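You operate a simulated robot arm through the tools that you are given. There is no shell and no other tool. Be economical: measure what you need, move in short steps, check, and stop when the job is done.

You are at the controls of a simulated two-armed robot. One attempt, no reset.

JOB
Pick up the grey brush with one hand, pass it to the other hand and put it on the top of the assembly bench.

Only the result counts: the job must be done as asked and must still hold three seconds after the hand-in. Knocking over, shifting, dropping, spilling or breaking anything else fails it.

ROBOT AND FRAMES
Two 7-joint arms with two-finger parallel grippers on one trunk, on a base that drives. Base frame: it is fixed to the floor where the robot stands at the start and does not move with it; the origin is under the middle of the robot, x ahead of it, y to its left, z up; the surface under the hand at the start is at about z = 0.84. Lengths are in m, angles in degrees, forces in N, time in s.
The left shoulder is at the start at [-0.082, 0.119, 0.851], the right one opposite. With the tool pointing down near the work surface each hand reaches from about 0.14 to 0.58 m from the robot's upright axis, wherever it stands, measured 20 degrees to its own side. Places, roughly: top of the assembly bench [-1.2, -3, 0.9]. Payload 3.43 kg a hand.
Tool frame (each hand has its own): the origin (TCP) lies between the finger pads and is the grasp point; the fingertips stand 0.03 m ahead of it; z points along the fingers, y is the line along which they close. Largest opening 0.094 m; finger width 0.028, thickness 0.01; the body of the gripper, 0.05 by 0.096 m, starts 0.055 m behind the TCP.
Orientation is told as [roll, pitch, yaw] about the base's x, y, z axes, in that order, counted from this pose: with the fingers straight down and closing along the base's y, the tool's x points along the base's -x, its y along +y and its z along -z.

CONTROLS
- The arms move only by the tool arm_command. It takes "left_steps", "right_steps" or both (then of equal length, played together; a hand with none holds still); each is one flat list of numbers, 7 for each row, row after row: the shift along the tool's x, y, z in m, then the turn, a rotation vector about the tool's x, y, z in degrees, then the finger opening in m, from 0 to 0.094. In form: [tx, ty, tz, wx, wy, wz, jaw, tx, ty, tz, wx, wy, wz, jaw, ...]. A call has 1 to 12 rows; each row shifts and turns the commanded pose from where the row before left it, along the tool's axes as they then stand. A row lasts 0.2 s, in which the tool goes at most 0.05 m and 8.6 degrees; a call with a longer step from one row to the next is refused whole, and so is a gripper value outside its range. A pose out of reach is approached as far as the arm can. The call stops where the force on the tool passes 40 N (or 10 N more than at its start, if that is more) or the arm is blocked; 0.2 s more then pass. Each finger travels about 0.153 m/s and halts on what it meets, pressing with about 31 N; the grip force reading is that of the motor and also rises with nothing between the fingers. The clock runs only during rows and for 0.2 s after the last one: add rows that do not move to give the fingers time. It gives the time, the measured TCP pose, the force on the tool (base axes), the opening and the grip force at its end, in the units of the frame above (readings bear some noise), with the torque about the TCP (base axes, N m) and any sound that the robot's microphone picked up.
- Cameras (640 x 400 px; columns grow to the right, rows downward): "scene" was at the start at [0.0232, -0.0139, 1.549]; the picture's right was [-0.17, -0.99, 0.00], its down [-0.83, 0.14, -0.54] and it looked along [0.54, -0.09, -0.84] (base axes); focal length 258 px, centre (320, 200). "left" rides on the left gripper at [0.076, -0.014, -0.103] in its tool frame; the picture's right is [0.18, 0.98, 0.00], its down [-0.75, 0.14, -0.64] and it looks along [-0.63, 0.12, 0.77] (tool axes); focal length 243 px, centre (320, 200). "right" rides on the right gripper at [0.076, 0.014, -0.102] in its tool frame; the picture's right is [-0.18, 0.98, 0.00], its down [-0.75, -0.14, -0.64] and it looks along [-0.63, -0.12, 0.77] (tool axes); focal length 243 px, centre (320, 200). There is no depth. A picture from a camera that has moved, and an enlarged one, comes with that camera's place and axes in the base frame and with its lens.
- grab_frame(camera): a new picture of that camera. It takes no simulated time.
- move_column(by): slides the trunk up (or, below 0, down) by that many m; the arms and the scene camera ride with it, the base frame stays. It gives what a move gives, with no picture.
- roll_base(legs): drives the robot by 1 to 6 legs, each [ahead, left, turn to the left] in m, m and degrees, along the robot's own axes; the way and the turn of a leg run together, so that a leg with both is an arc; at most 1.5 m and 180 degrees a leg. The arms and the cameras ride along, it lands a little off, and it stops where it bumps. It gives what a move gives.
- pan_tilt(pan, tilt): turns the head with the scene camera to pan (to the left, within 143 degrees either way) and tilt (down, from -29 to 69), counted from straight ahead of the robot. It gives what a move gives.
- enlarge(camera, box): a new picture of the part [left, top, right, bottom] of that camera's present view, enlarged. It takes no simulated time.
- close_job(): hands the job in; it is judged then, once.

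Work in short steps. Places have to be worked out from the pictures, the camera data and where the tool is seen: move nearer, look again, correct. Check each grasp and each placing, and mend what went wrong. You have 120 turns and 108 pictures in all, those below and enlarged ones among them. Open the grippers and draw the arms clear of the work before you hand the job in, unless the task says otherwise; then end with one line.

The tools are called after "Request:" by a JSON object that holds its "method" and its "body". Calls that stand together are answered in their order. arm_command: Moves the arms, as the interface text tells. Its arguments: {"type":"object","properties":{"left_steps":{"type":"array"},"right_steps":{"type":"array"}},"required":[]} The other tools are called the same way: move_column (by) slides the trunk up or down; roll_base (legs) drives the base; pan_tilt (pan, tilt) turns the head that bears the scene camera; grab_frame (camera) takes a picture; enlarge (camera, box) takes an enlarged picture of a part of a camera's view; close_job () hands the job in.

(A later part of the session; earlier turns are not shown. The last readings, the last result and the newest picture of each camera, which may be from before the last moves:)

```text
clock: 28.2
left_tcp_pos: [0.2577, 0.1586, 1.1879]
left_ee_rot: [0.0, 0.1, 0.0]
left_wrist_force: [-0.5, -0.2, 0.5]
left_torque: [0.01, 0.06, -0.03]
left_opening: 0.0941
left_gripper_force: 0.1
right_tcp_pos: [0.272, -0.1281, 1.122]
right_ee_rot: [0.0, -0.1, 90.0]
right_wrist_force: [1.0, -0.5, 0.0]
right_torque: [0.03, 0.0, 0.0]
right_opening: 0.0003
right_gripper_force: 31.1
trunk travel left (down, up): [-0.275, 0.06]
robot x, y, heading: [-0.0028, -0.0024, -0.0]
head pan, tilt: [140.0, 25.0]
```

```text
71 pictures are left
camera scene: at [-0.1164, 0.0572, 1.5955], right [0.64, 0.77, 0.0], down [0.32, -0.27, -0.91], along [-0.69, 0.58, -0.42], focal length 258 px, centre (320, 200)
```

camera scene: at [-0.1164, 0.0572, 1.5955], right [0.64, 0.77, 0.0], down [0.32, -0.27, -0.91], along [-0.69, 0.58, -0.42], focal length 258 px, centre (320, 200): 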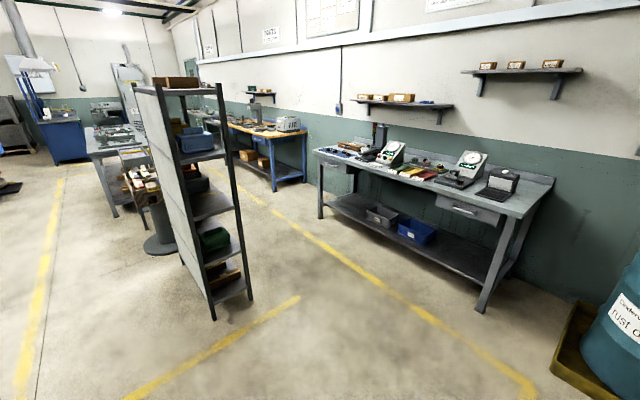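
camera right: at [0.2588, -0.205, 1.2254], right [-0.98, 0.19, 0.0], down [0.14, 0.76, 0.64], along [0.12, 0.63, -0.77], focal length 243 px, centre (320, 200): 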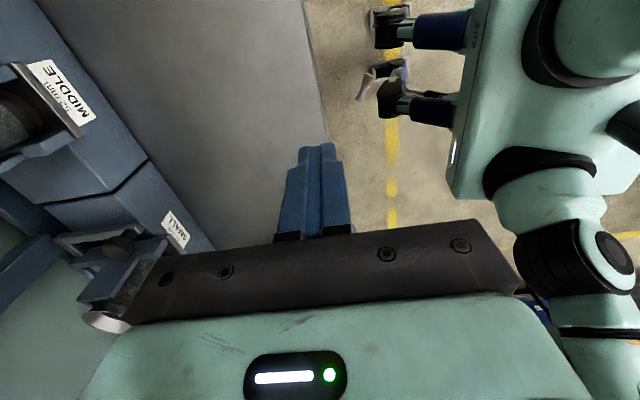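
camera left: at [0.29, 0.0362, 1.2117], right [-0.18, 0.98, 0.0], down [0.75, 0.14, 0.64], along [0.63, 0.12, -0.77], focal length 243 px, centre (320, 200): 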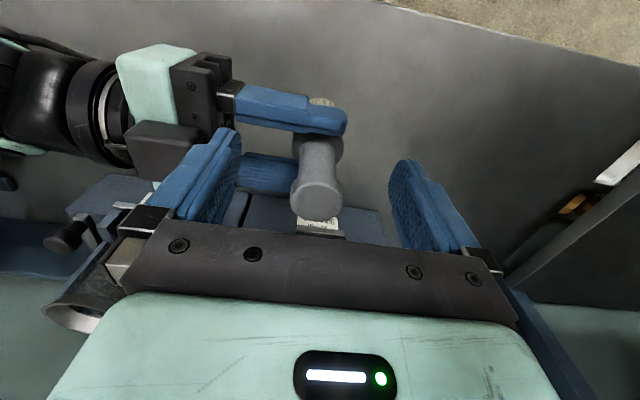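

Behind is clear to ~1.6 m, and the assembly bench (blue drawers) is seen to the back right, its front near y -2.75. I back off 0.45 m from the brush and look down at it.

Request:
{"method": "roll_base", "body": {"legs": [[-0.45, 0, 0]]}}

Request:
{"method": "pan_tilt", "body": {"pan": 15, "tilt": 65}}

Request:
{"method": "grab_frame", "body": {"camera": "scene"}}

```text
clock: 30.9
left_tcp_pos: [-0.1881, 0.1574, 1.1882]
left_ee_rot: [0.0, -0.1, -0.2]
left_wrist_force: [0.5, 0.0, 0.1]
left_torque: [-0.01, -0.02, -0.02]
left_opening: 0.0941
left_gripper_force: 0.1
right_tcp_pos: [-0.1762, -0.1286, 1.1226]
right_ee_rot: [0.0, 0.0, 89.8]
right_wrist_force: [-0.5, -0.7, -0.6]
right_torque: [-0.01, 0.0, 0.0]
right_opening: 0.0
right_gripper_force: 31.0
trunk travel left (down, up): [-0.275, 0.06]
robot x, y, heading: [-0.4425, -0.0015, -0.4]
head pan, tilt: [140.0, 25.0]
```

```text
clock: 32.9
left_tcp_pos: [-0.1874, 0.1578, 1.1874]
left_ee_rot: [0.0, 0.0, -0.1]
left_wrist_force: [-0.3, -0.7, -0.3]
left_torque: [-0.01, -0.02, -0.02]
left_opening: 0.0938
left_gripper_force: 0.0
right_tcp_pos: [-0.1751, -0.129, 1.1224]
right_ee_rot: [0.0, 0.0, 89.8]
right_wrist_force: [0.4, 0.6, -0.2]
right_torque: [-0.01, 0.02, 0.01]
right_opening: 0.0002
right_gripper_force: 31.2
trunk travel left (down, up): [-0.275, 0.06]
robot x, y, heading: [-0.4437, -0.0005, -0.2]
head pan, tilt: [15.0, 65.0]
```

```text
70 pictures are left
camera scene: at [-0.4334, 0.0144, 1.5399], right [0.26, -0.97, 0.0], down [-0.88, -0.23, -0.42], along [0.41, 0.11, -0.91], focal length 258 px, centre (320, 200)
```

scene: 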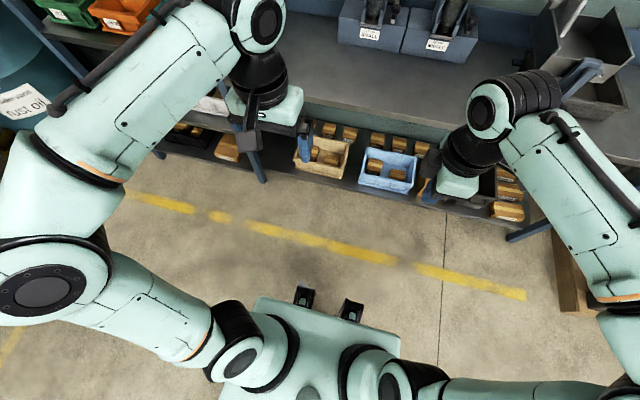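

The brush should be near pixel (321,220); I enlarge.

Request:
{"method": "enlarge", "body": {"camera": "scene", "box": [220, 180, 420, 320]}}

Request:
{"method": "grab_frame", "body": {"camera": "left"}}

Request:
{"method": "grab_frame", "body": {"camera": "right"}}

```text
2.86 times, centred on (320, 250) of scene
camera zoom: at [-0.4334, 0.0144, 1.5399], right [0.26, -0.97, 0.0], down [-0.88, -0.23, -0.42], along [0.41, 0.11, -0.91], focal length 738 px, centre (320, 57)
```

zoom: 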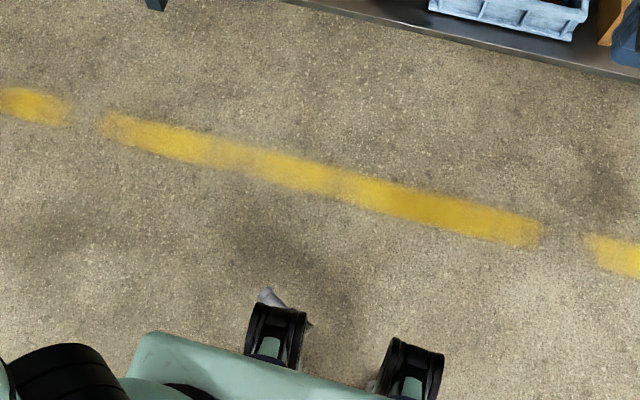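

```text
68 pictures are left
camera left: at [-0.2636, 0.1455, 1.291], right [-0.18, 0.98, 0.0], down [0.75, 0.14, 0.64], along [0.63, 0.12, -0.77], focal length 243 px, centre (320, 200)
```

left: 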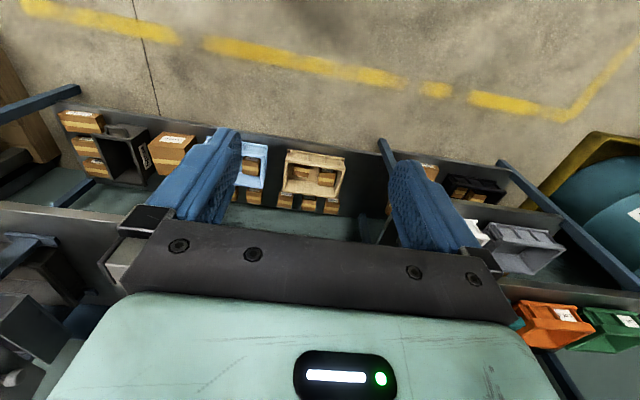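

```text
67 pictures are left
camera right: at [-0.1883, -0.2055, 1.2251], right [-0.98, 0.19, 0.0], down [0.14, 0.75, 0.64], along [0.12, 0.63, -0.77], focal length 243 px, centre (320, 200)
```

right: 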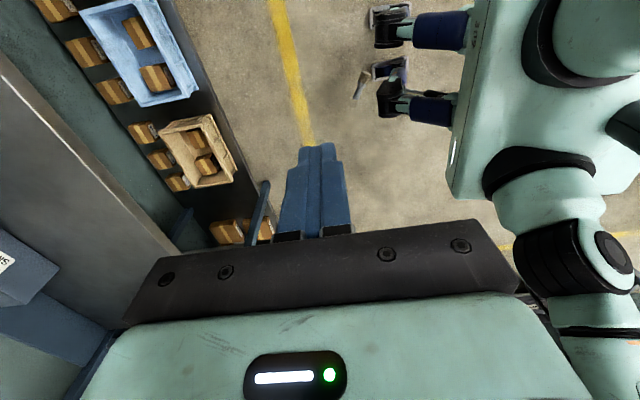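

The brush travelled with the robot – it seems to be lying on or caught at the left front foot. I look closer.

Request:
{"method": "enlarge", "body": {"camera": "right", "box": [330, 40, 430, 120]}}

Request:
{"method": "enlarge", "body": {"camera": "scene", "box": [280, 255, 380, 335]}}

```text
5.00 times, centred on (380, 80) of right
camera zoom: at [-0.1883, -0.2055, 1.2251], right [-0.98, 0.19, 0.0], down [0.14, 0.75, 0.64], along [0.12, 0.63, -0.77], focal length 1213 px, centre (20, 800)
```

zoom: 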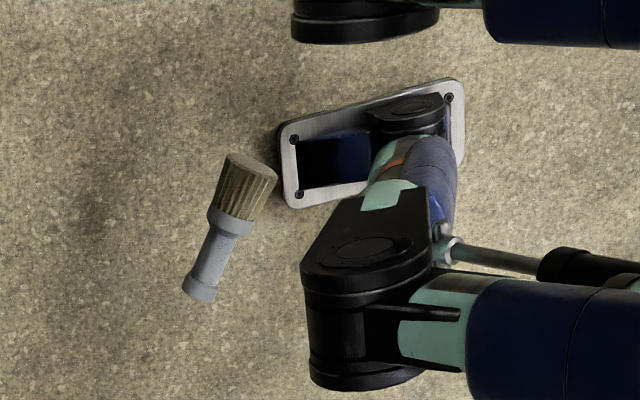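

```text
5.00 times, centred on (330, 295) of scene
camera zoom: at [-0.4334, 0.0144, 1.5399], right [0.26, -0.97, 0.0], down [-0.88, -0.23, -0.42], along [0.41, 0.11, -0.91], focal length 1291 px, centre (270, -275)
```

zoom: 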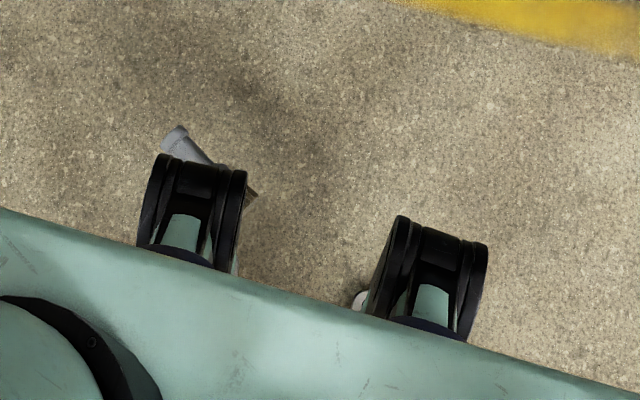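

Triangulation puts the brush about 0.08 m above the floor, resting on the robot's base edge at about robot-frame [0.13, 0.15]. I lower the trunk to reach down and view it closer.

Request:
{"method": "move_column", "body": {"by": -0.27}}

Request:
{"method": "grab_frame", "body": {"camera": "right"}}

Request:
{"method": "grab_frame", "body": {"camera": "scene"}}

```text
clock: 35.7
left_tcp_pos: [-0.1886, 0.1573, 0.9182]
left_ee_rot: [0.0, 0.0, -0.2]
left_wrist_force: [-0.1, -0.5, 0.0]
left_torque: [-0.01, 0.04, 0.02]
left_opening: 0.094
left_gripper_force: 0.1
right_tcp_pos: [-0.1741, -0.1276, 0.852]
right_ee_rot: [0.1, 0.0, 89.9]
right_wrist_force: [0.5, 0.8, 0.5]
right_torque: [-0.01, 0.01, -0.02]
right_opening: 0.0
right_gripper_force: 31.5
trunk travel left (down, up): [-0.005, 0.33]
robot x, y, heading: [-0.4487, 0.0006, -0.1]
head pan, tilt: [15.0, 65.0]
```

```text
64 pictures are left
camera right: at [-0.1885, -0.2055, 0.9552], right [-0.98, 0.19, 0.0], down [0.14, 0.75, 0.64], along [0.12, 0.63, -0.77], focal length 243 px, centre (320, 200)
```

right: 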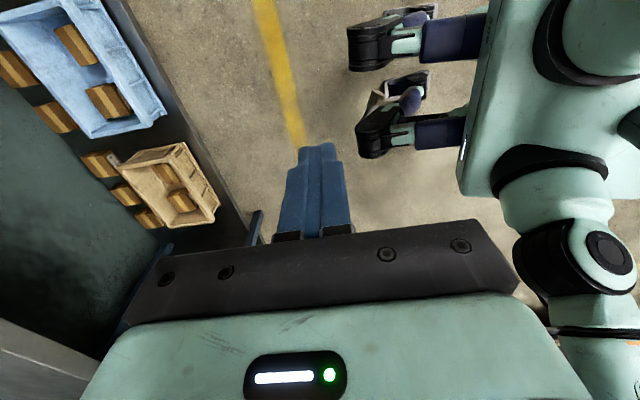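

```text
63 pictures are left
camera scene: at [-0.3845, 0.0142, 1.266], right [0.26, -0.97, 0.0], down [-0.88, -0.23, -0.42], along [0.41, 0.11, -0.91], focal length 258 px, centre (320, 200)
```

scene: 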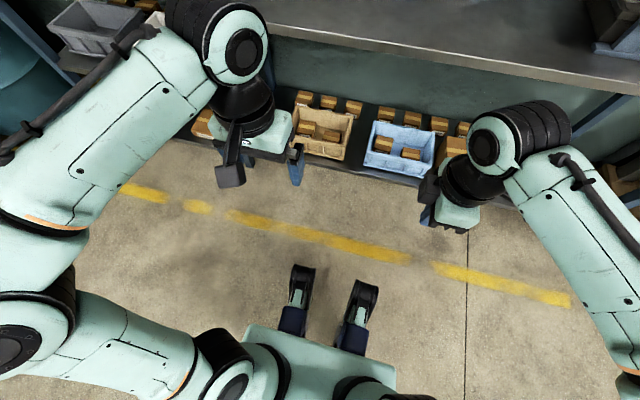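

Request:
{"method": "enlarge", "body": {"camera": "right", "box": [330, 0, 490, 180]}}

```text
2.22 times, centred on (410, 90) of right
camera zoom: at [-0.1885, -0.2055, 0.9552], right [-0.98, 0.19, 0.0], down [0.14, 0.75, 0.64], along [0.12, 0.63, -0.77], focal length 539 px, centre (120, 444)
```

zoom: 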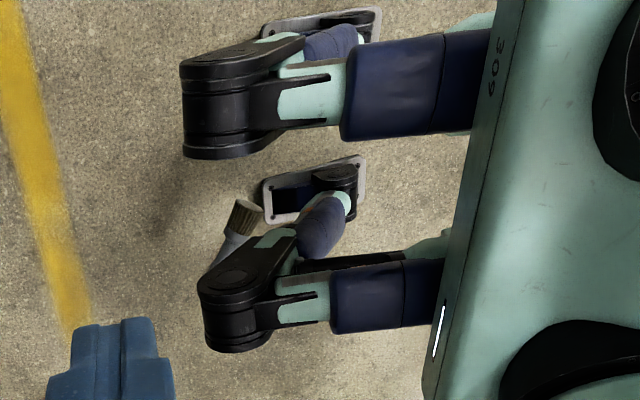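

The robot has legs whose knees come forward when the trunk is low, covering the brush; the brush itself rides on the base at z≈0.09, from bristles (.13,.08) to handle end (.16,.17) in robot frame. I raise the trunk most of the way again and yaw the left hand by -102°, so its fingers will close across the handle and its camera faces outward.

Request:
{"method": "move_column", "body": {"by": 0.22}}

Request:
{"method": "arm_command", "body": {"left_steps": [0, 0, 0, 0, 0, -8.5, 0.094, 0, 0, 0, 0, 0, -8.5, 0.094, 0, 0, 0, 0, 0, -8.5, 0.094, 0, 0, 0, 0, 0, -8.5, 0.094, 0, 0, 0, 0, 0, -8.5, 0.094, 0, 0, 0, 0, 0, -8.5, 0.094, 0, 0, 0, 0, 0, -8.5, 0.094, 0, 0, 0, 0, 0, -8.5, 0.094, 0, 0, 0, 0, 0, -8.5, 0.094, 0, 0, 0, 0, 0, -8.5, 0.094, 0, 0, 0, 0, 0, -8.5, 0.094, 0, 0, 0, 0, 0, -8.5, 0.094]}}

Request:
{"method": "grab_frame", "body": {"camera": "left"}}

```text
clock: 38.0
left_tcp_pos: [-0.1871, 0.1573, 1.1387]
left_ee_rot: [0.0, 0.0, -0.2]
left_wrist_force: [0.1, -0.4, 0.0]
left_torque: [-0.02, 0.02, 0.03]
left_opening: 0.094
left_gripper_force: 0.1
right_tcp_pos: [-0.1756, -0.1286, 1.0709]
right_ee_rot: [-0.1, 0.0, 89.8]
right_wrist_force: [-0.2, 0.1, 0.3]
right_torque: [-0.04, -0.01, 0.02]
right_opening: 0.0
right_gripper_force: 31.1
trunk travel left (down, up): [-0.225, 0.11]
robot x, y, heading: [-0.4471, 0.0003, -0.3]
head pan, tilt: [15.0, 65.0]
```

```text
clock: 40.6
left_tcp_pos: [-0.187, 0.1588, 1.1372]
left_ee_rot: [0.0, 0.0, 102.1]
left_wrist_force: [-0.5, 0.6, 1.0]
left_torque: [-0.01, -0.01, -0.02]
left_opening: 0.0941
left_gripper_force: 0.0
right_tcp_pos: [-0.1741, -0.1292, 1.0731]
right_ee_rot: [0.0, -0.1, 89.8]
right_wrist_force: [0.5, -0.2, -0.4]
right_torque: [0.01, -0.01, 0.02]
right_opening: 0.0001
right_gripper_force: 31.4
trunk travel left (down, up): [-0.225, 0.11]
robot x, y, heading: [-0.4438, 0.0027, -0.1]
head pan, tilt: [15.0, 65.0]
```

```text
61 pictures are left
camera left: at [-0.1575, 0.0882, 1.2409], right [-0.92, -0.38, 0.0], down [-0.29, 0.71, 0.64], along [-0.25, 0.59, -0.77], focal length 243 px, centre (320, 200)
```

left: 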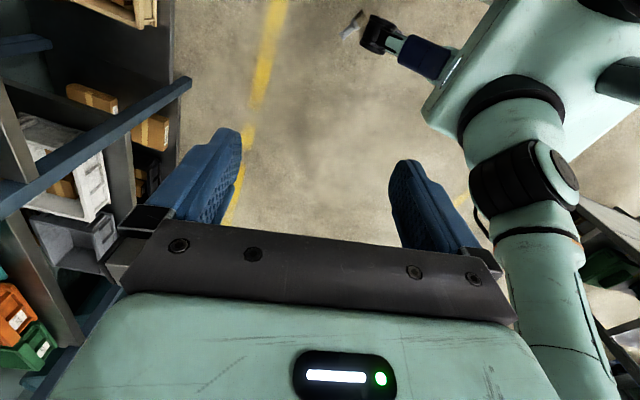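

The turn's sign was opposite (tool z points down), leaving the camera on the inner side. I turn the other way to yaw about -102°.

Request:
{"method": "arm_command", "body": {"left_steps": [0, 0, 0, 0, 0, 8.5, 0.094, 0, 0, 0, 0, 0, 8.5, 0.094, 0, 0, 0, 0, 0, 8.5, 0.094, 0, 0, 0, 0, 0, 8.5, 0.094, 0, 0, 0, 0, 0, 8.5, 0.094, 0, 0, 0, 0, 0, 8.5, 0.094, 0, 0, 0, 0, 0, 8.5, 0.094, 0, 0, 0, 0, 0, 8.5, 0.094, 0, 0, 0, 0, 0, 8.5, 0.094, 0, 0, 0, 0, 0, 8.5, 0.094, 0, 0, 0, 0, 0, 8.5, 0.094, 0, 0, 0, 0, 0, 8.5, 0.094]}}

Request:
{"method": "arm_command", "body": {"left_steps": [0, 0, 0, 0, 0, 8.5, 0.094, 0, 0, 0, 0, 0, 8.5, 0.094, 0, 0, 0, 0, 0, 8.5, 0.094, 0, 0, 0, 0, 0, 8.5, 0.094, 0, 0, 0, 0, 0, 8.5, 0.094, 0, 0, 0, 0, 0, 8.5, 0.094, 0, 0, 0, 0, 0, 8.5, 0.094, 0, 0, 0, 0, 0, 8.5, 0.094, 0, 0, 0, 0, 0, 8.5, 0.094, 0, 0, 0, 0, 0, 8.5, 0.094, 0, 0, 0, 0, 0, 8.5, 0.094, 0, 0, 0, 0, 0, 8.5, 0.094]}}

Request:
{"method": "grab_frame", "body": {"camera": "left"}}

```text
clock: 43.2
left_tcp_pos: [-0.1863, 0.1573, 1.1375]
left_ee_rot: [0.0, 0.0, -0.3]
left_wrist_force: [0.3, -0.4, 0.4]
left_torque: [0.0, 0.02, 0.0]
left_opening: 0.0939
left_gripper_force: 0.1
right_tcp_pos: [-0.1741, -0.1288, 1.0725]
right_ee_rot: [0.0, 0.0, 89.7]
right_wrist_force: [-0.8, 0.0, 0.1]
right_torque: [-0.03, 0.0, 0.0]
right_opening: 0.0
right_gripper_force: 31.4
trunk travel left (down, up): [-0.225, 0.11]
robot x, y, heading: [-0.4468, 0.0015, -0.1]
head pan, tilt: [15.0, 65.0]
```

```text
clock: 45.8
left_tcp_pos: [-0.1893, 0.1588, 1.1387]
left_ee_rot: [0.0, 0.1, -102.5]
left_wrist_force: [-0.4, 0.7, -0.2]
left_torque: [0.0, 0.01, -0.03]
left_opening: 0.094
left_gripper_force: 0.1
right_tcp_pos: [-0.1747, -0.1282, 1.0722]
right_ee_rot: [0.0, 0.0, 89.8]
right_wrist_force: [-0.5, 0.0, -0.2]
right_torque: [0.01, -0.02, 0.02]
right_opening: 0.0004
right_gripper_force: 31.1
trunk travel left (down, up): [-0.225, 0.11]
robot x, y, heading: [-0.4452, 0.0001, -0.2]
head pan, tilt: [15.0, 65.0]
```

```text
60 pictures are left
camera left: at [-0.1854, 0.2368, 1.2416], right [1.0, -0.03, 0.0], down [-0.02, -0.77, 0.64], along [-0.02, -0.64, -0.77], focal length 243 px, centre (320, 200)
```

left: 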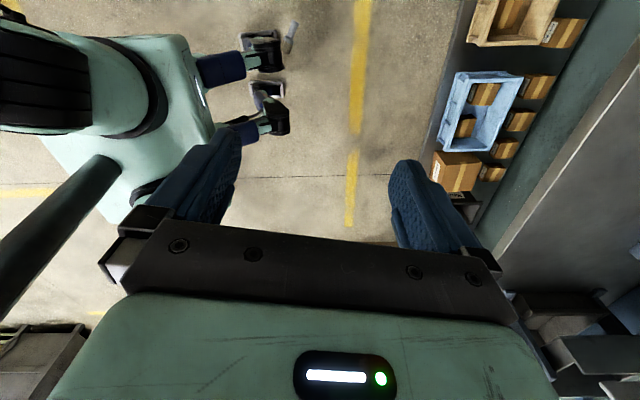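

A good outer view; the brush is at (290,38). I enlarge.

Request:
{"method": "enlarge", "body": {"camera": "left", "box": [220, 0, 340, 150]}}

```text
2.67 times, centred on (280, 75) of left
camera zoom: at [-0.1854, 0.2368, 1.2416], right [1.0, -0.03, 0.0], down [-0.02, -0.77, 0.64], along [-0.02, -0.64, -0.77], focal length 647 px, centre (427, 533)
```

zoom: 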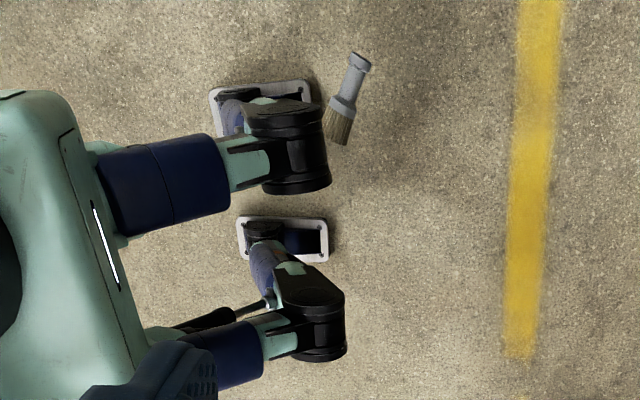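

The brush lies from bristles (.12,.07) to handle end (.16,.17) in robot frame. I descend with the left hand well in front and outside of it and look again.

Request:
{"method": "arm_command", "body": {"left_steps": [0.008, 0, 0.045, 0, 0, 0, 0.094, 0.008, 0, 0.045, 0, 0, 0, 0.094, 0.008, 0, 0.045, 0, 0, 0, 0.094, 0.008, 0, 0.045, 0, 0, 0, 0.094, 0.008, 0, 0.045, 0, 0, 0, 0.094, 0.008, 0, 0.045, 0, 0, 0, 0.094, 0.008, 0, 0.045, 0, 0, 0, 0.094, 0.008, 0, 0.045, 0, 0, 0, 0.094, 0.008, 0, 0.045, 0, 0, 0, 0.094, 0.008, 0, 0.045, 0, 0, 0, 0.094, 0.008, 0, 0.045, 0, 0, 0, 0.094, 0.008, 0, 0.045, 0, 0, 0, 0.094]}}

Request:
{"method": "grab_frame", "body": {"camera": "left"}}

Request:
{"method": "grab_frame", "body": {"camera": "scene"}}

```text
clock: 48.4
left_tcp_pos: [-0.1698, 0.25, 0.5951]
left_ee_rot: [0.0, -0.1, -102.2]
left_wrist_force: [0.6, 0.0, -0.7]
left_torque: [0.01, 0.0, 0.0]
left_opening: 0.0941
left_gripper_force: 0.0
right_tcp_pos: [-0.1743, -0.1292, 1.0719]
right_ee_rot: [0.0, 0.0, 89.8]
right_wrist_force: [-0.3, 0.4, -0.1]
right_torque: [-0.01, -0.02, -0.07]
right_opening: 0.0002
right_gripper_force: 30.5
trunk travel left (down, up): [-0.225, 0.11]
robot x, y, heading: [-0.4468, 0.0013, -0.3]
head pan, tilt: [15.0, 65.0]
```

```text
58 pictures are left
camera left: at [-0.1676, 0.3292, 0.6984], right [1.0, -0.03, 0.0], down [-0.02, -0.77, 0.64], along [-0.02, -0.64, -0.77], focal length 243 px, centre (320, 200)
```

left: 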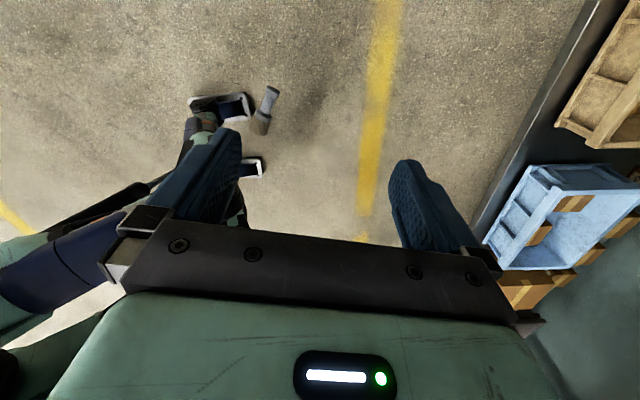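

```text
57 pictures are left
camera scene: at [-0.4321, 0.0145, 1.4883], right [0.26, -0.97, 0.0], down [-0.88, -0.23, -0.42], along [0.41, 0.11, -0.91], focal length 258 px, centre (320, 200)
```

scene: 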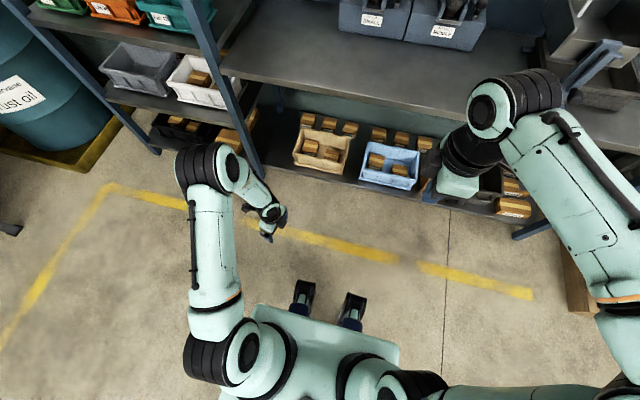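

Triangulated: handle end at world (-0.287, 0.166, 0.09), bristle end about (-0.327, 0.07, 0.11). I align the yaw with the brush, tilt the wrist 25° outward to stay clear of the knee, and approach.

Request:
{"method": "arm_command", "body": {"left_steps": [0, 0, 0, 0, 0, 5.5, 0.094, 0, 0, 0, 0, 0, 5.5, 0.094, 0, 0, 0, 0, -8.3, 0, 0.094, 0, 0, 0, 0, -8.3, 0, 0.094, 0, 0, 0, 0, -8.3, 0, 0.094, 0.0096, -0.0095, 0.0397, 0, 0, 0, 0.08, 0.0096, -0.0095, 0.0397, 0, 0, 0, 0.07, 0.0096, -0.0095, 0.0397, 0, 0, 0, 0.07, 0.0096, -0.0095, 0.0397, 0, 0, 0, 0.07, 0.0096, -0.0095, 0.0397, 0, 0, 0, 0.07, 0.0096, -0.0095, 0.0397, 0, 0, 0, 0.07, 0.0096, -0.0095, 0.0397, 0, 0, 0, 0.07]}}

Request:
{"method": "grab_frame", "body": {"camera": "left"}}

Request:
{"method": "grab_frame", "body": {"camera": "right"}}

```text
clock: 51.0
left_tcp_pos: [-0.2502, 0.2289, 0.3158]
left_ee_rot: [0.0, -24.9, -113.1]
left_wrist_force: [0.1, -0.7, -0.6]
left_torque: [0.06, 0.02, -0.04]
left_opening: 0.07
left_gripper_force: 0.1
right_tcp_pos: [-0.1753, -0.1284, 1.0716]
right_ee_rot: [0.0, -0.1, 89.8]
right_wrist_force: [-1.1, 0.3, 0.0]
right_torque: [-0.03, -0.04, 0.03]
right_opening: 0.0002
right_gripper_force: 31.4
trunk travel left (down, up): [-0.225, 0.11]
robot x, y, heading: [-0.4455, -0.0027, -0.1]
head pan, tilt: [15.0, 65.0]
```

```text
56 pictures are left
camera left: at [-0.2192, 0.339, 0.378], right [0.97, -0.23, -0.08], down [-0.03, -0.44, 0.9], along [-0.24, -0.87, -0.43], focal length 243 px, centre (320, 200)
```

left: 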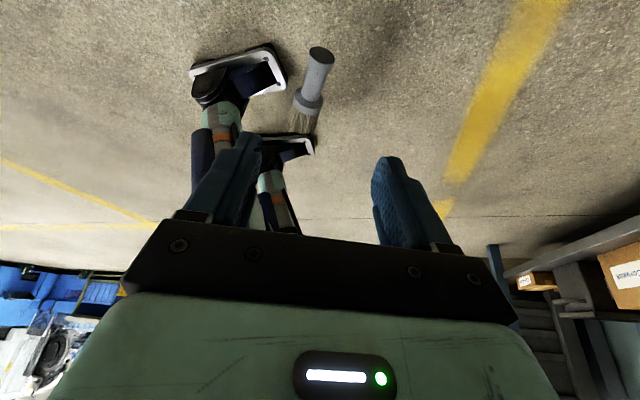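

```text
55 pictures are left
camera right: at [-0.1884, -0.2054, 1.1751], right [-0.98, 0.19, 0.0], down [0.14, 0.75, 0.64], along [0.12, 0.63, -0.77], focal length 243 px, centre (320, 200)
```

right: 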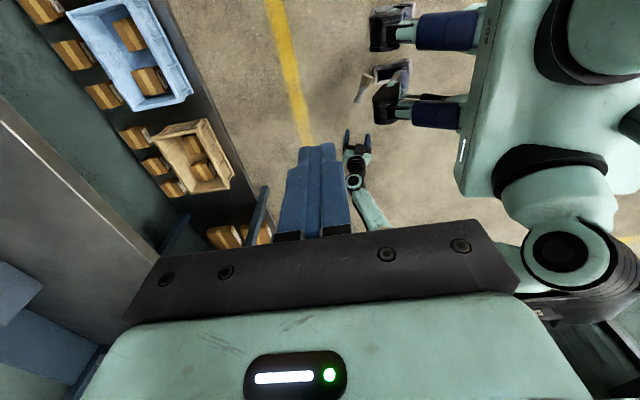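

The view confirms the brush lies flat, 0.135 long, its handle middle at (-0.299, 0.130, 0.09). I advance 0.17 m along the fingers and check again.

Request:
{"method": "arm_command", "body": {"left_steps": [-0.001, -0.0015, 0.0425, 0, 0, 0, 0.07, -0.001, -0.0015, 0.0425, 0, 0, 0, 0.07, -0.001, -0.0015, 0.0425, 0, 0, 0, 0.07, -0.001, -0.002, 0.0425, 0, 0, 0, 0.07]}}

Request:
{"method": "grab_frame", "body": {"camera": "left"}}

Request:
{"method": "enlarge", "body": {"camera": "right", "box": [330, 30, 430, 130]}}

```text
clock: 52.0
left_tcp_pos: [-0.2971, 0.1734, 0.2132]
left_ee_rot: [0.1, -25.0, -113.5]
left_wrist_force: [1.2, 1.1, -0.1]
left_torque: [-0.02, 0.0, 0.01]
left_opening: 0.0702
left_gripper_force: 0.0
left hand out of reach, approached as far as the arm can: row 3, 4
right_tcp_pos: [-0.1749, -0.1302, 1.0724]
right_ee_rot: [0.1, 0.0, 89.8]
right_wrist_force: [-0.4, -0.2, -0.2]
right_torque: [0.01, 0.01, 0.0]
right_opening: 0.0
right_gripper_force: 31.6
trunk travel left (down, up): [-0.225, 0.11]
robot x, y, heading: [-0.4489, -0.0001, -0.1]
head pan, tilt: [15.0, 65.0]
```

```text
54 pictures are left
camera left: at [-0.2649, 0.2847, 0.2742], right [0.97, -0.24, -0.08], down [-0.03, -0.43, 0.9], along [-0.25, -0.87, -0.43], focal length 243 px, centre (320, 200)
```

left: 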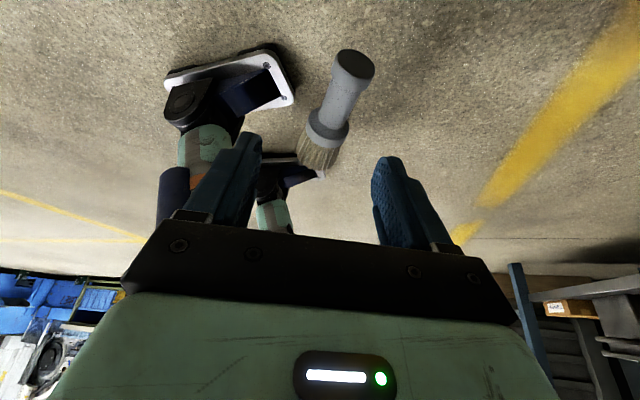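

```text
4.00 times, centred on (380, 80) of right
camera zoom: at [-0.1882, -0.2058, 1.1751], right [-0.98, 0.19, 0.0], down [0.14, 0.75, 0.64], along [0.12, 0.63, -0.77], focal length 970 px, centre (80, 680)
```

zoom: 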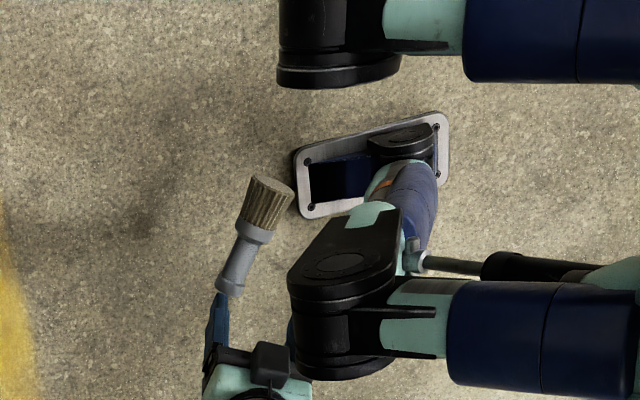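

Reach ends here, so the trunk must go lower. I shift 15 mm sideways to line up with the handle, draw back 30 mm, then lower the trunk 0.12.

Request:
{"method": "arm_command", "body": {"left_steps": [0, 0.015, -0.03, 0, 0, 0, 0.07, 0, 0, 0, 0, 0, 0, 0.07]}}

Request:
{"method": "move_column", "body": {"by": -0.1}}

Request:
{"method": "grab_frame", "body": {"camera": "left"}}

Request:
{"method": "enlarge", "body": {"camera": "right", "box": [330, 30, 430, 130]}}

```text
clock: 52.6
left_tcp_pos: [-0.2775, 0.1793, 0.2389]
left_ee_rot: [0.0, -24.9, -113.2]
left_wrist_force: [0.1, -0.6, -0.2]
left_torque: [-0.02, -0.04, 0.03]
left_opening: 0.0701
left_gripper_force: 0.0
right_tcp_pos: [-0.1743, -0.1297, 1.0721]
right_ee_rot: [0.0, 0.0, 89.9]
right_wrist_force: [-0.4, 0.1, 0.0]
right_torque: [0.02, -0.01, -0.01]
right_opening: 0.0
right_gripper_force: 30.7
trunk travel left (down, up): [-0.225, 0.11]
robot x, y, heading: [-0.4473, 0.0011, -0.1]
head pan, tilt: [15.0, 65.0]
```

```text
clock: 53.9
left_tcp_pos: [-0.2746, 0.1792, 0.14]
left_ee_rot: [0.1, -24.8, -113.3]
left_wrist_force: [0.3, 0.2, -0.4]
left_torque: [-0.01, 0.0, 0.02]
left_opening: 0.0698
left_gripper_force: 0.1
right_tcp_pos: [-0.175, -0.1283, 0.9723]
right_ee_rot: [0.1, 0.0, 89.7]
right_wrist_force: [-0.3, 0.2, 0.7]
right_torque: [0.01, -0.02, 0.01]
right_opening: 0.0
right_gripper_force: 31.4
trunk travel left (down, up): [-0.125, 0.21]
robot x, y, heading: [-0.4456, -0.0027, -0.1]
head pan, tilt: [15.0, 65.0]
```

```text
52 pictures are left
camera left: at [-0.2438, 0.2901, 0.2023], right [0.97, -0.23, -0.08], down [-0.03, -0.44, 0.9], along [-0.24, -0.87, -0.43], focal length 243 px, centre (320, 200)
```

left: 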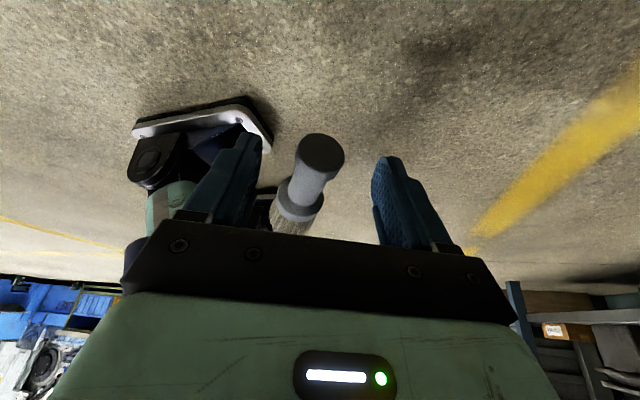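

```text
4.00 times, centred on (380, 80) of right
camera zoom: at [-0.1883, -0.2055, 1.0753], right [-0.98, 0.19, 0.0], down [0.14, 0.75, 0.64], along [0.12, 0.63, -0.77], focal length 970 px, centre (80, 680)
```

zoom: 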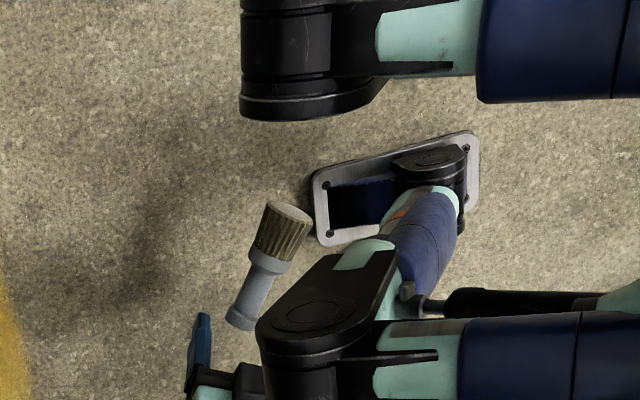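

The handle end is between the fingers. I advance so the pads surround the handle, keeping the fingertips just above the supporting surface.

Request:
{"method": "arm_command", "body": {"left_steps": [-0.012, 0, 0.019, 0, 0, 0, 0.07, -0.012, 0, 0.019, 0, 0, 0, 0.07, -0.011, 0, 0.019, 0, 0, 0, 0.07, 0, 0, 0, 0, 0, 0, 0.07]}}

Request:
{"method": "grab_frame", "body": {"camera": "left"}}

Request:
{"method": "enlarge", "body": {"camera": "right", "box": [330, 30, 430, 130]}}

```text
clock: 54.5
left_tcp_pos: [-0.2839, 0.155, 0.1231]
left_ee_rot: [-0.3, -25.2, -113.0]
left_wrist_force: [-0.9, -0.5, 20.3]
left_torque: [-0.3, -0.69, -0.14]
left_opening: 0.0695
left_gripper_force: 0.0
right_tcp_pos: [-0.1752, -0.1276, 0.9729]
right_ee_rot: [0.0, 0.0, 89.8]
right_wrist_force: [0.3, 0.1, 0.7]
right_torque: [0.0, 0.0, -0.01]
right_opening: 0.0
right_gripper_force: 31.0
trunk travel left (down, up): [-0.125, 0.21]
robot x, y, heading: [-0.4439, 0.0037, -0.2]
head pan, tilt: [15.0, 65.0]
stopped in row 2 (left hand): the force on the tool passed its limit at 95 N (the readings are from after the stop); the commanded pose is now the measured one
```

```text
50 pictures are left
camera left: at [-0.2534, 0.2659, 0.184], right [0.97, -0.23, -0.08], down [-0.03, -0.43, 0.9], along [-0.24, -0.87, -0.43], focal length 243 px, centre (320, 200)
```

left: 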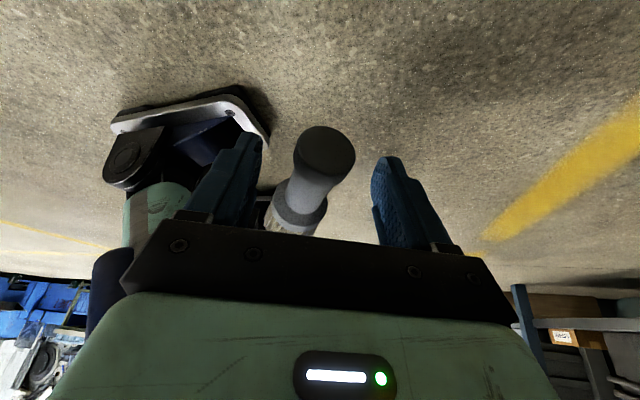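

```text
4.00 times, centred on (380, 80) of right
camera zoom: at [-0.1883, -0.2057, 1.0752], right [-0.98, 0.19, 0.0], down [0.14, 0.75, 0.64], along [0.12, 0.63, -0.77], focal length 970 px, centre (80, 680)
```

zoom: 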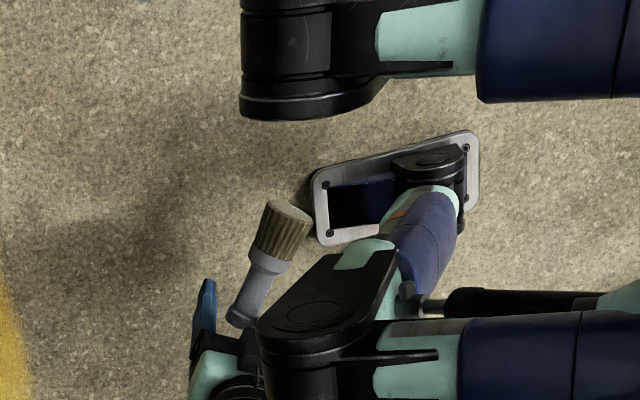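

The outer fingertip touched the support (so it is at z≈0.09 and the brush axis ≈0.105). The handle is between the pads; I rise slightly, slide 2 cm further along the handle and close.

Request:
{"method": "arm_command", "body": {"left_steps": [-0.002, 0, -0.004, 0, 0, 0, 0.07, -0.009, 0, 0.0045, 0, 0, 0, 0.07, -0.009, 0, 0.004, 0, 0, 0, 0.07, 0, 0, 0, 0, 0, 0, 0.03, 0, 0, 0, 0, 0, 0, 0.0, 0, 0, 0, 0, 0, 0, 0.0, 0, 0, 0, 0, 0, 0, 0.0]}}

Request:
{"method": "grab_frame", "body": {"camera": "left"}}

Request:
{"method": "enlarge", "body": {"camera": "right", "box": [330, 30, 430, 130]}}

```text
clock: 56.1
left_tcp_pos: [-0.2937, 0.1373, 0.127]
left_ee_rot: [-0.3, -25.1, -113.0]
left_wrist_force: [0.3, 0.2, 0.3]
left_torque: [-0.02, -0.03, -0.05]
left_opening: 0.0266
left_gripper_force: 31.0
right_tcp_pos: [-0.1747, -0.1286, 0.9732]
right_ee_rot: [0.0, 0.0, 89.8]
right_wrist_force: [0.1, -0.1, 0.1]
right_torque: [-0.02, 0.01, -0.01]
right_opening: 0.0
right_gripper_force: 31.4
trunk travel left (down, up): [-0.125, 0.21]
robot x, y, heading: [-0.444, 0.0003, -0.4]
head pan, tilt: [15.0, 65.0]
```

```text
48 pictures are left
camera left: at [-0.2621, 0.2472, 0.1878], right [0.97, -0.23, -0.08], down [-0.03, -0.43, 0.9], along [-0.24, -0.87, -0.43], focal length 243 px, centre (320, 200)
```

left: 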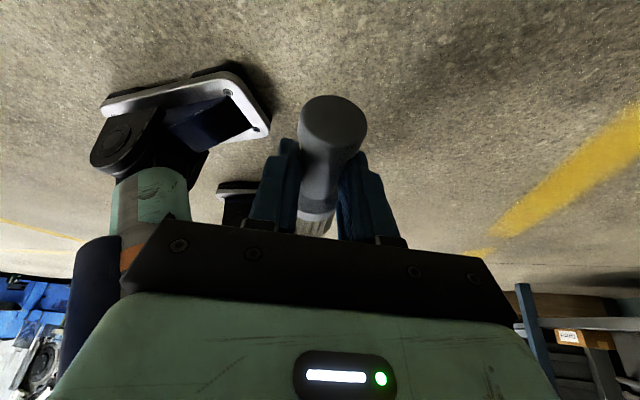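

```text
4.00 times, centred on (380, 80) of right
camera zoom: at [-0.1881, -0.2054, 1.075], right [-0.98, 0.19, 0.0], down [0.14, 0.75, 0.64], along [0.12, 0.63, -0.77], focal length 970 px, centre (80, 680)
```

zoom: 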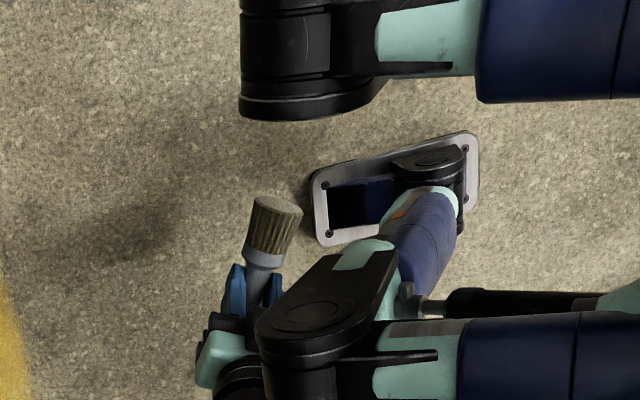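

Handle gripped firmly (26.6 mm, 31 N). I draw it outward first, away from under the knee, and then up.

Request:
{"method": "arm_command", "body": {"left_steps": [-0.003, 0, -0.01, 0, 0, 0, 0, 0.034, 0, -0.022, 0, 0, 0, 0, 0.034, 0, -0.022, 0, 0, 0, 0, 0.034, 0, -0.022, 0, 0, 0, 0, 0.034, 0, -0.022, 0, 0, 0, 0, 0, 0, -0.04, 0, 0, 0, 0, -0.01, 0, -0.04, 0, 0, 0, 0, -0.015, 0, -0.04, 0, 0, 0, 0]}}

Request:
{"method": "grab_frame", "body": {"camera": "left"}}

```text
clock: 57.9
left_tcp_pos: [-0.2294, 0.3019, 0.2844]
left_ee_rot: [-0.2, -25.1, -112.9]
left_wrist_force: [-1.6, 0.2, -1.5]
left_torque: [0.05, -0.04, 0.01]
left_opening: 0.0268
left_gripper_force: 30.7
left hand out of reach, approached as far as the arm can: row 5
right_tcp_pos: [-0.1744, -0.1282, 0.9722]
right_ee_rot: [0.0, 0.0, 89.7]
right_wrist_force: [-0.1, -0.7, -0.2]
right_torque: [0.02, -0.02, -0.03]
right_opening: 0.0
right_gripper_force: 31.5
trunk travel left (down, up): [-0.125, 0.21]
robot x, y, heading: [-0.4455, 0.001, -0.3]
head pan, tilt: [15.0, 65.0]
```

```text
46 pictures are left
camera left: at [-0.1977, 0.4136, 0.3453], right [0.97, -0.23, -0.08], down [-0.03, -0.43, 0.9], along [-0.24, -0.87, -0.43], focal length 243 px, centre (320, 200)
```

left: 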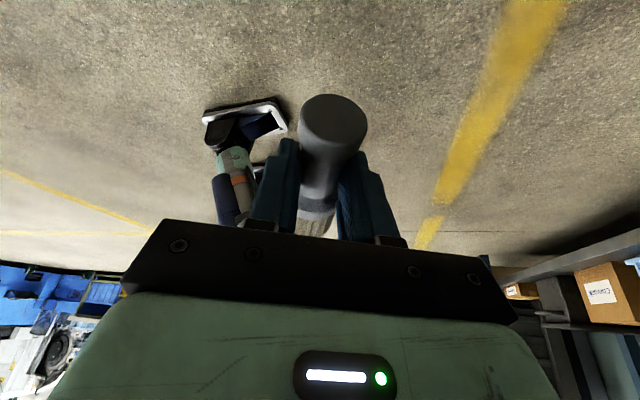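

The brush is firmly held again, about 4 cm from the handle end. The earlier slip came from gripping the flaring ferrule, so on the assembly bench I'll lay it down, regrip at the handle tip and give the right hand the waist of the handle. Now I raise trunk and arm for travel.

Request:
{"method": "move_column", "body": {"by": 0.19}}

Request:
{"method": "arm_command", "body": {"left_steps": [-0.0252, 0.0082, -0.041, 0, 0, 0, 0, -0.0252, 0.0082, -0.041, 0, 0, 0, 0, -0.0252, 0.0082, -0.041, 0, 0, 0, 0, -0.0252, 0.0082, -0.041, 0, 0, 0, 0, -0.0252, 0.0082, -0.041, 0, 0, 0, 0, -0.0252, 0.0082, -0.041, 0, 0, 0, 0, -0.0252, 0.0082, -0.041, 0, 0, 0, 0, -0.0252, 0.0082, -0.041, 0, 0, 0, 0, -0.0252, 0.0082, -0.041, 0, 0, 0, 0, -0.0252, 0.0082, -0.041, 0, 0, 0, 0, -0.0252, 0.0082, -0.041, 0, 0, 0, 0, -0.0252, 0.0082, -0.041, 0, 0, 0, 0]}}

Request:
{"method": "grab_frame", "body": {"camera": "scene"}}

```text
clock: 60.0
left_tcp_pos: [-0.2322, 0.3012, 0.475]
left_ee_rot: [-0.3, -25.2, -112.9]
left_wrist_force: [-0.3, -0.2, -1.6]
left_torque: [0.0, -0.02, 0.01]
left_opening: 0.0266
left_gripper_force: 31.1
right_tcp_pos: [-0.1763, -0.1289, 1.1615]
right_ee_rot: [0.0, 0.1, 89.9]
right_wrist_force: [-0.6, 0.4, 0.3]
right_torque: [-0.02, -0.01, -0.01]
right_opening: 0.0
right_gripper_force: 31.2
trunk travel left (down, up): [-0.315, 0.02]
robot x, y, heading: [-0.4452, 0.0003, -0.1]
head pan, tilt: [15.0, 65.0]
```

```text
clock: 62.6
left_tcp_pos: [-0.1639, 0.2016, 1.0488]
left_ee_rot: [-0.3, -25.1, -112.9]
left_wrist_force: [-0.3, -0.7, 0.0]
left_torque: [0.01, -0.06, 0.02]
left_opening: 0.0267
left_gripper_force: 31.2
right_tcp_pos: [-0.1742, -0.1285, 1.162]
right_ee_rot: [0.0, 0.1, 89.8]
right_wrist_force: [1.3, -0.6, 0.4]
right_torque: [0.02, 0.02, -0.04]
right_opening: 0.0
right_gripper_force: 31.8
trunk travel left (down, up): [-0.315, 0.02]
robot x, y, heading: [-0.4468, 0.0003, 0.4]
head pan, tilt: [15.0, 65.0]
```

```text
45 pictures are left
camera scene: at [-0.434, 0.0138, 1.584], right [0.26, -0.97, 0.0], down [-0.88, -0.23, -0.42], along [0.41, 0.11, -0.91], focal length 258 px, centre (320, 200)
```

scene: 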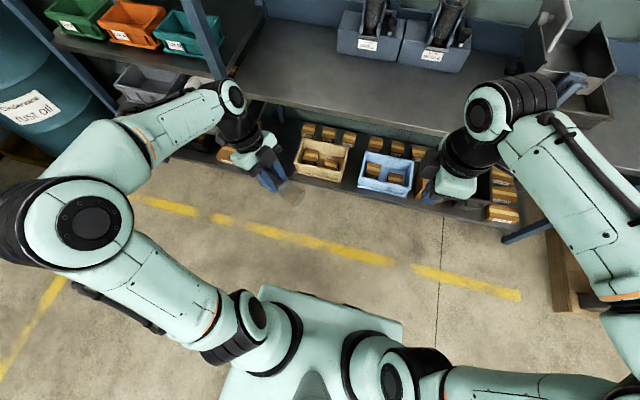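

Brush held at a compact pose. I back off 0.2 m, turn to face -y and look ahead at the assembly bench.

Request:
{"method": "roll_base", "body": {"legs": [[-0.2, 0, 0], [0, 0, -90]]}}

Request:
{"method": "pan_tilt", "body": {"pan": -12, "tilt": 25}}

Request:
{"method": "grab_frame", "body": {"camera": "scene"}}

```text
clock: 68.0
left_tcp_pos: [-0.442, -0.2798, 1.0487]
left_ee_rot: [-0.3, -25.0, 157.6]
left_wrist_force: [0.7, 0.5, -1.0]
left_torque: [0.01, -0.01, -0.02]
left_opening: 0.0265
left_gripper_force: 31.4
right_tcp_pos: [-0.7743, -0.2704, 1.163]
right_ee_rot: [-0.1, 0.0, 0.5]
right_wrist_force: [0.0, 0.8, 0.0]
right_torque: [0.02, -0.03, 0.0]
right_opening: 0.0
right_gripper_force: 31.1
trunk travel left (down, up): [-0.315, 0.02]
robot x, y, heading: [-0.6433, 0.0019, -89.8]
head pan, tilt: [15.0, 65.0]
```

```text
clock: 69.0
left_tcp_pos: [-0.4426, -0.2801, 1.0484]
left_ee_rot: [-0.2, -25.1, 157.6]
left_wrist_force: [0.6, -0.3, -1.2]
left_torque: [0.01, -0.02, -0.04]
left_opening: 0.0268
left_gripper_force: 30.9
right_tcp_pos: [-0.7731, -0.2709, 1.1626]
right_ee_rot: [0.0, 0.0, 0.3]
right_wrist_force: [-0.1, -0.5, -0.7]
right_torque: [0.01, 0.01, 0.02]
right_opening: 0.0
right_gripper_force: 30.8
trunk travel left (down, up): [-0.315, 0.02]
robot x, y, heading: [-0.6502, 0.001, -89.5]
head pan, tilt: [-12.0, 25.0]
```

```text
44 pictures are left
camera scene: at [-0.6669, -0.0462, 1.6396], right [-0.98, 0.2, 0.0], down [0.08, 0.41, -0.91], along [-0.18, -0.89, -0.42], focal length 258 px, centre (320, 200)
```

scene: 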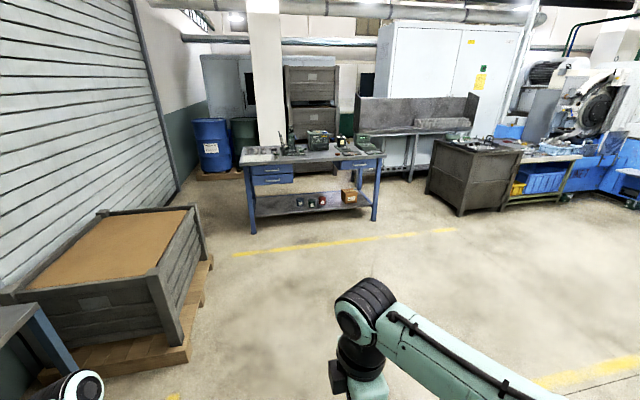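

The bench front runs at y≈-2.75 from x≈-0.4 to -2.0. I enlarge its top to find free space.

Request:
{"method": "enlarge", "body": {"camera": "scene", "box": [230, 110, 400, 220]}}

```text
3.64 times, centred on (315, 165) of scene
camera zoom: at [-0.6669, -0.0462, 1.6396], right [-0.98, 0.2, 0.0], down [0.08, 0.41, -0.91], along [-0.18, -0.89, -0.42], focal length 939 px, centre (338, 327)
```

zoom: 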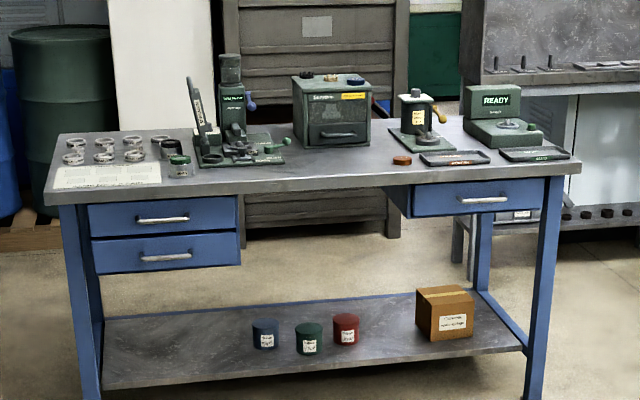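

Free space is at the front centre of the bench, around x -1.2, y -2.75, in front of the green box. I drive to about (-1.2, -1.95) and look again.

Request:
{"method": "roll_base", "body": {"legs": [[1.0, -0.55, 0], [0.95, 0, 0]]}}

Request:
{"method": "pan_tilt", "body": {"pan": 0, "tilt": 40}}

Request:
{"method": "grab_frame", "body": {"camera": "scene"}}

```text
clock: 79.4
left_tcp_pos: [-1.0019, -2.2363, 1.0497]
left_ee_rot: [-0.1, -25.0, 156.6]
left_wrist_force: [0.0, 0.4, -1.6]
left_torque: [-0.02, -0.03, 0.01]
left_opening: 0.0266
left_gripper_force: 31.1
right_tcp_pos: [-1.3317, -2.2231, 1.1617]
right_ee_rot: [0.0, 0.0, -0.6]
right_wrist_force: [-0.2, 0.7, -0.4]
right_torque: [0.01, 0.02, -0.01]
right_opening: 0.0002
right_gripper_force: 31.5
trunk travel left (down, up): [-0.315, 0.02]
robot x, y, heading: [-1.2015, -1.9553, -90.4]
head pan, tilt: [-12.0, 25.0]
```

```text
clock: 80.2
left_tcp_pos: [-1.0018, -2.2371, 1.0486]
left_ee_rot: [-0.1, -25.1, 156.5]
left_wrist_force: [-0.2, 0.1, -0.8]
left_torque: [0.02, -0.04, -0.03]
left_opening: 0.0263
left_gripper_force: 30.9
right_tcp_pos: [-1.3321, -2.2231, 1.1624]
right_ee_rot: [0.0, 0.1, -0.6]
right_wrist_force: [-0.1, 0.8, 0.2]
right_torque: [-0.02, 0.01, -0.01]
right_opening: 0.0
right_gripper_force: 30.8
trunk travel left (down, up): [-0.315, 0.02]
robot x, y, heading: [-1.1983, -1.9532, -90.6]
head pan, tilt: [0.0, 40.0]
```

```text
42 pictures are left
camera scene: at [-1.2026, -1.9949, 1.6164], right [-1.0, 0.01, 0.0], down [0.01, 0.64, -0.77], along [-0.01, -0.77, -0.64], focal length 258 px, centre (320, 200)
```

scene: 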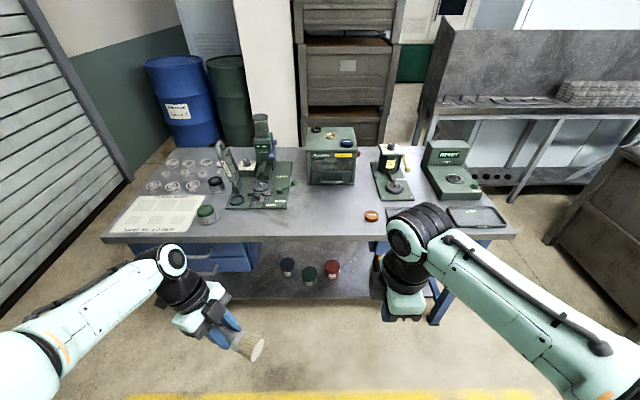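

Free bench area: x -1.10 to -1.38, y -2.64 (edge) to -2.94. I drive ahead 0.37 m so that the work spot lies ~0.4 m in front.

Request:
{"method": "roll_base", "body": {"legs": [[0.37, 0, 0.5]]}}

Request:
{"method": "pan_tilt", "body": {"pan": 0, "tilt": 57}}

Request:
{"method": "grab_frame", "body": {"camera": "scene"}}

Request:
{"method": "grab_frame", "body": {"camera": "left"}}

```text
clock: 82.6
left_tcp_pos: [-1.0017, -2.6073, 1.0481]
left_ee_rot: [-0.3, -25.1, 157.1]
left_wrist_force: [0.6, -0.1, -0.2]
left_torque: [-0.01, 0.0, 0.01]
left_opening: 0.0265
left_gripper_force: 31.2
right_tcp_pos: [-1.3318, -2.5954, 1.1622]
right_ee_rot: [0.0, 0.0, -0.1]
right_wrist_force: [-0.2, -0.3, -0.3]
right_torque: [-0.01, 0.0, 0.01]
right_opening: 0.0
right_gripper_force: 30.9
trunk travel left (down, up): [-0.315, 0.02]
robot x, y, heading: [-1.2058, -2.3234, -89.8]
head pan, tilt: [0.0, 40.0]
```

```text
clock: 83.4
left_tcp_pos: [-1.0016, -2.607, 1.0492]
left_ee_rot: [-0.2, -25.2, 157.1]
left_wrist_force: [0.0, -0.9, -0.5]
left_torque: [-0.01, -0.03, 0.01]
left_opening: 0.0268
left_gripper_force: 31.2
right_tcp_pos: [-1.3315, -2.5958, 1.162]
right_ee_rot: [0.1, 0.0, -0.1]
right_wrist_force: [0.5, 0.4, -0.3]
right_torque: [-0.01, 0.03, -0.03]
right_opening: 0.0
right_gripper_force: 30.5
trunk travel left (down, up): [-0.315, 0.02]
robot x, y, heading: [-1.2023, -2.3225, -90.1]
head pan, tilt: [0.0, 57.0]
```

```text
41 pictures are left
camera scene: at [-1.2046, -2.3517, 1.5932], right [-1.0, 0.0, 0.0], down [0.0, 0.84, -0.55], along [0.0, -0.55, -0.84], focal length 258 px, centre (320, 200)
```

scene: 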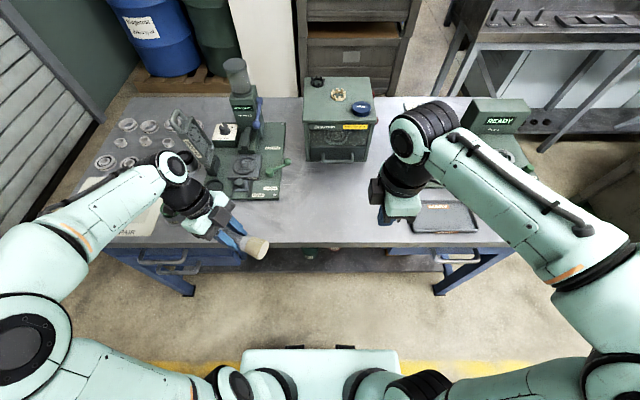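

```text
40 pictures are left
camera left: at [-0.8918, -2.6366, 1.11], right [-0.23, -0.97, -0.08], down [-0.43, 0.03, 0.9], along [-0.87, 0.24, -0.43], focal length 243 px, centre (320, 200)
```

left: 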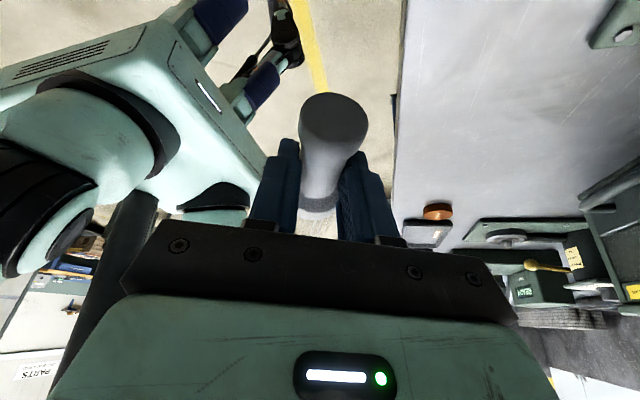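

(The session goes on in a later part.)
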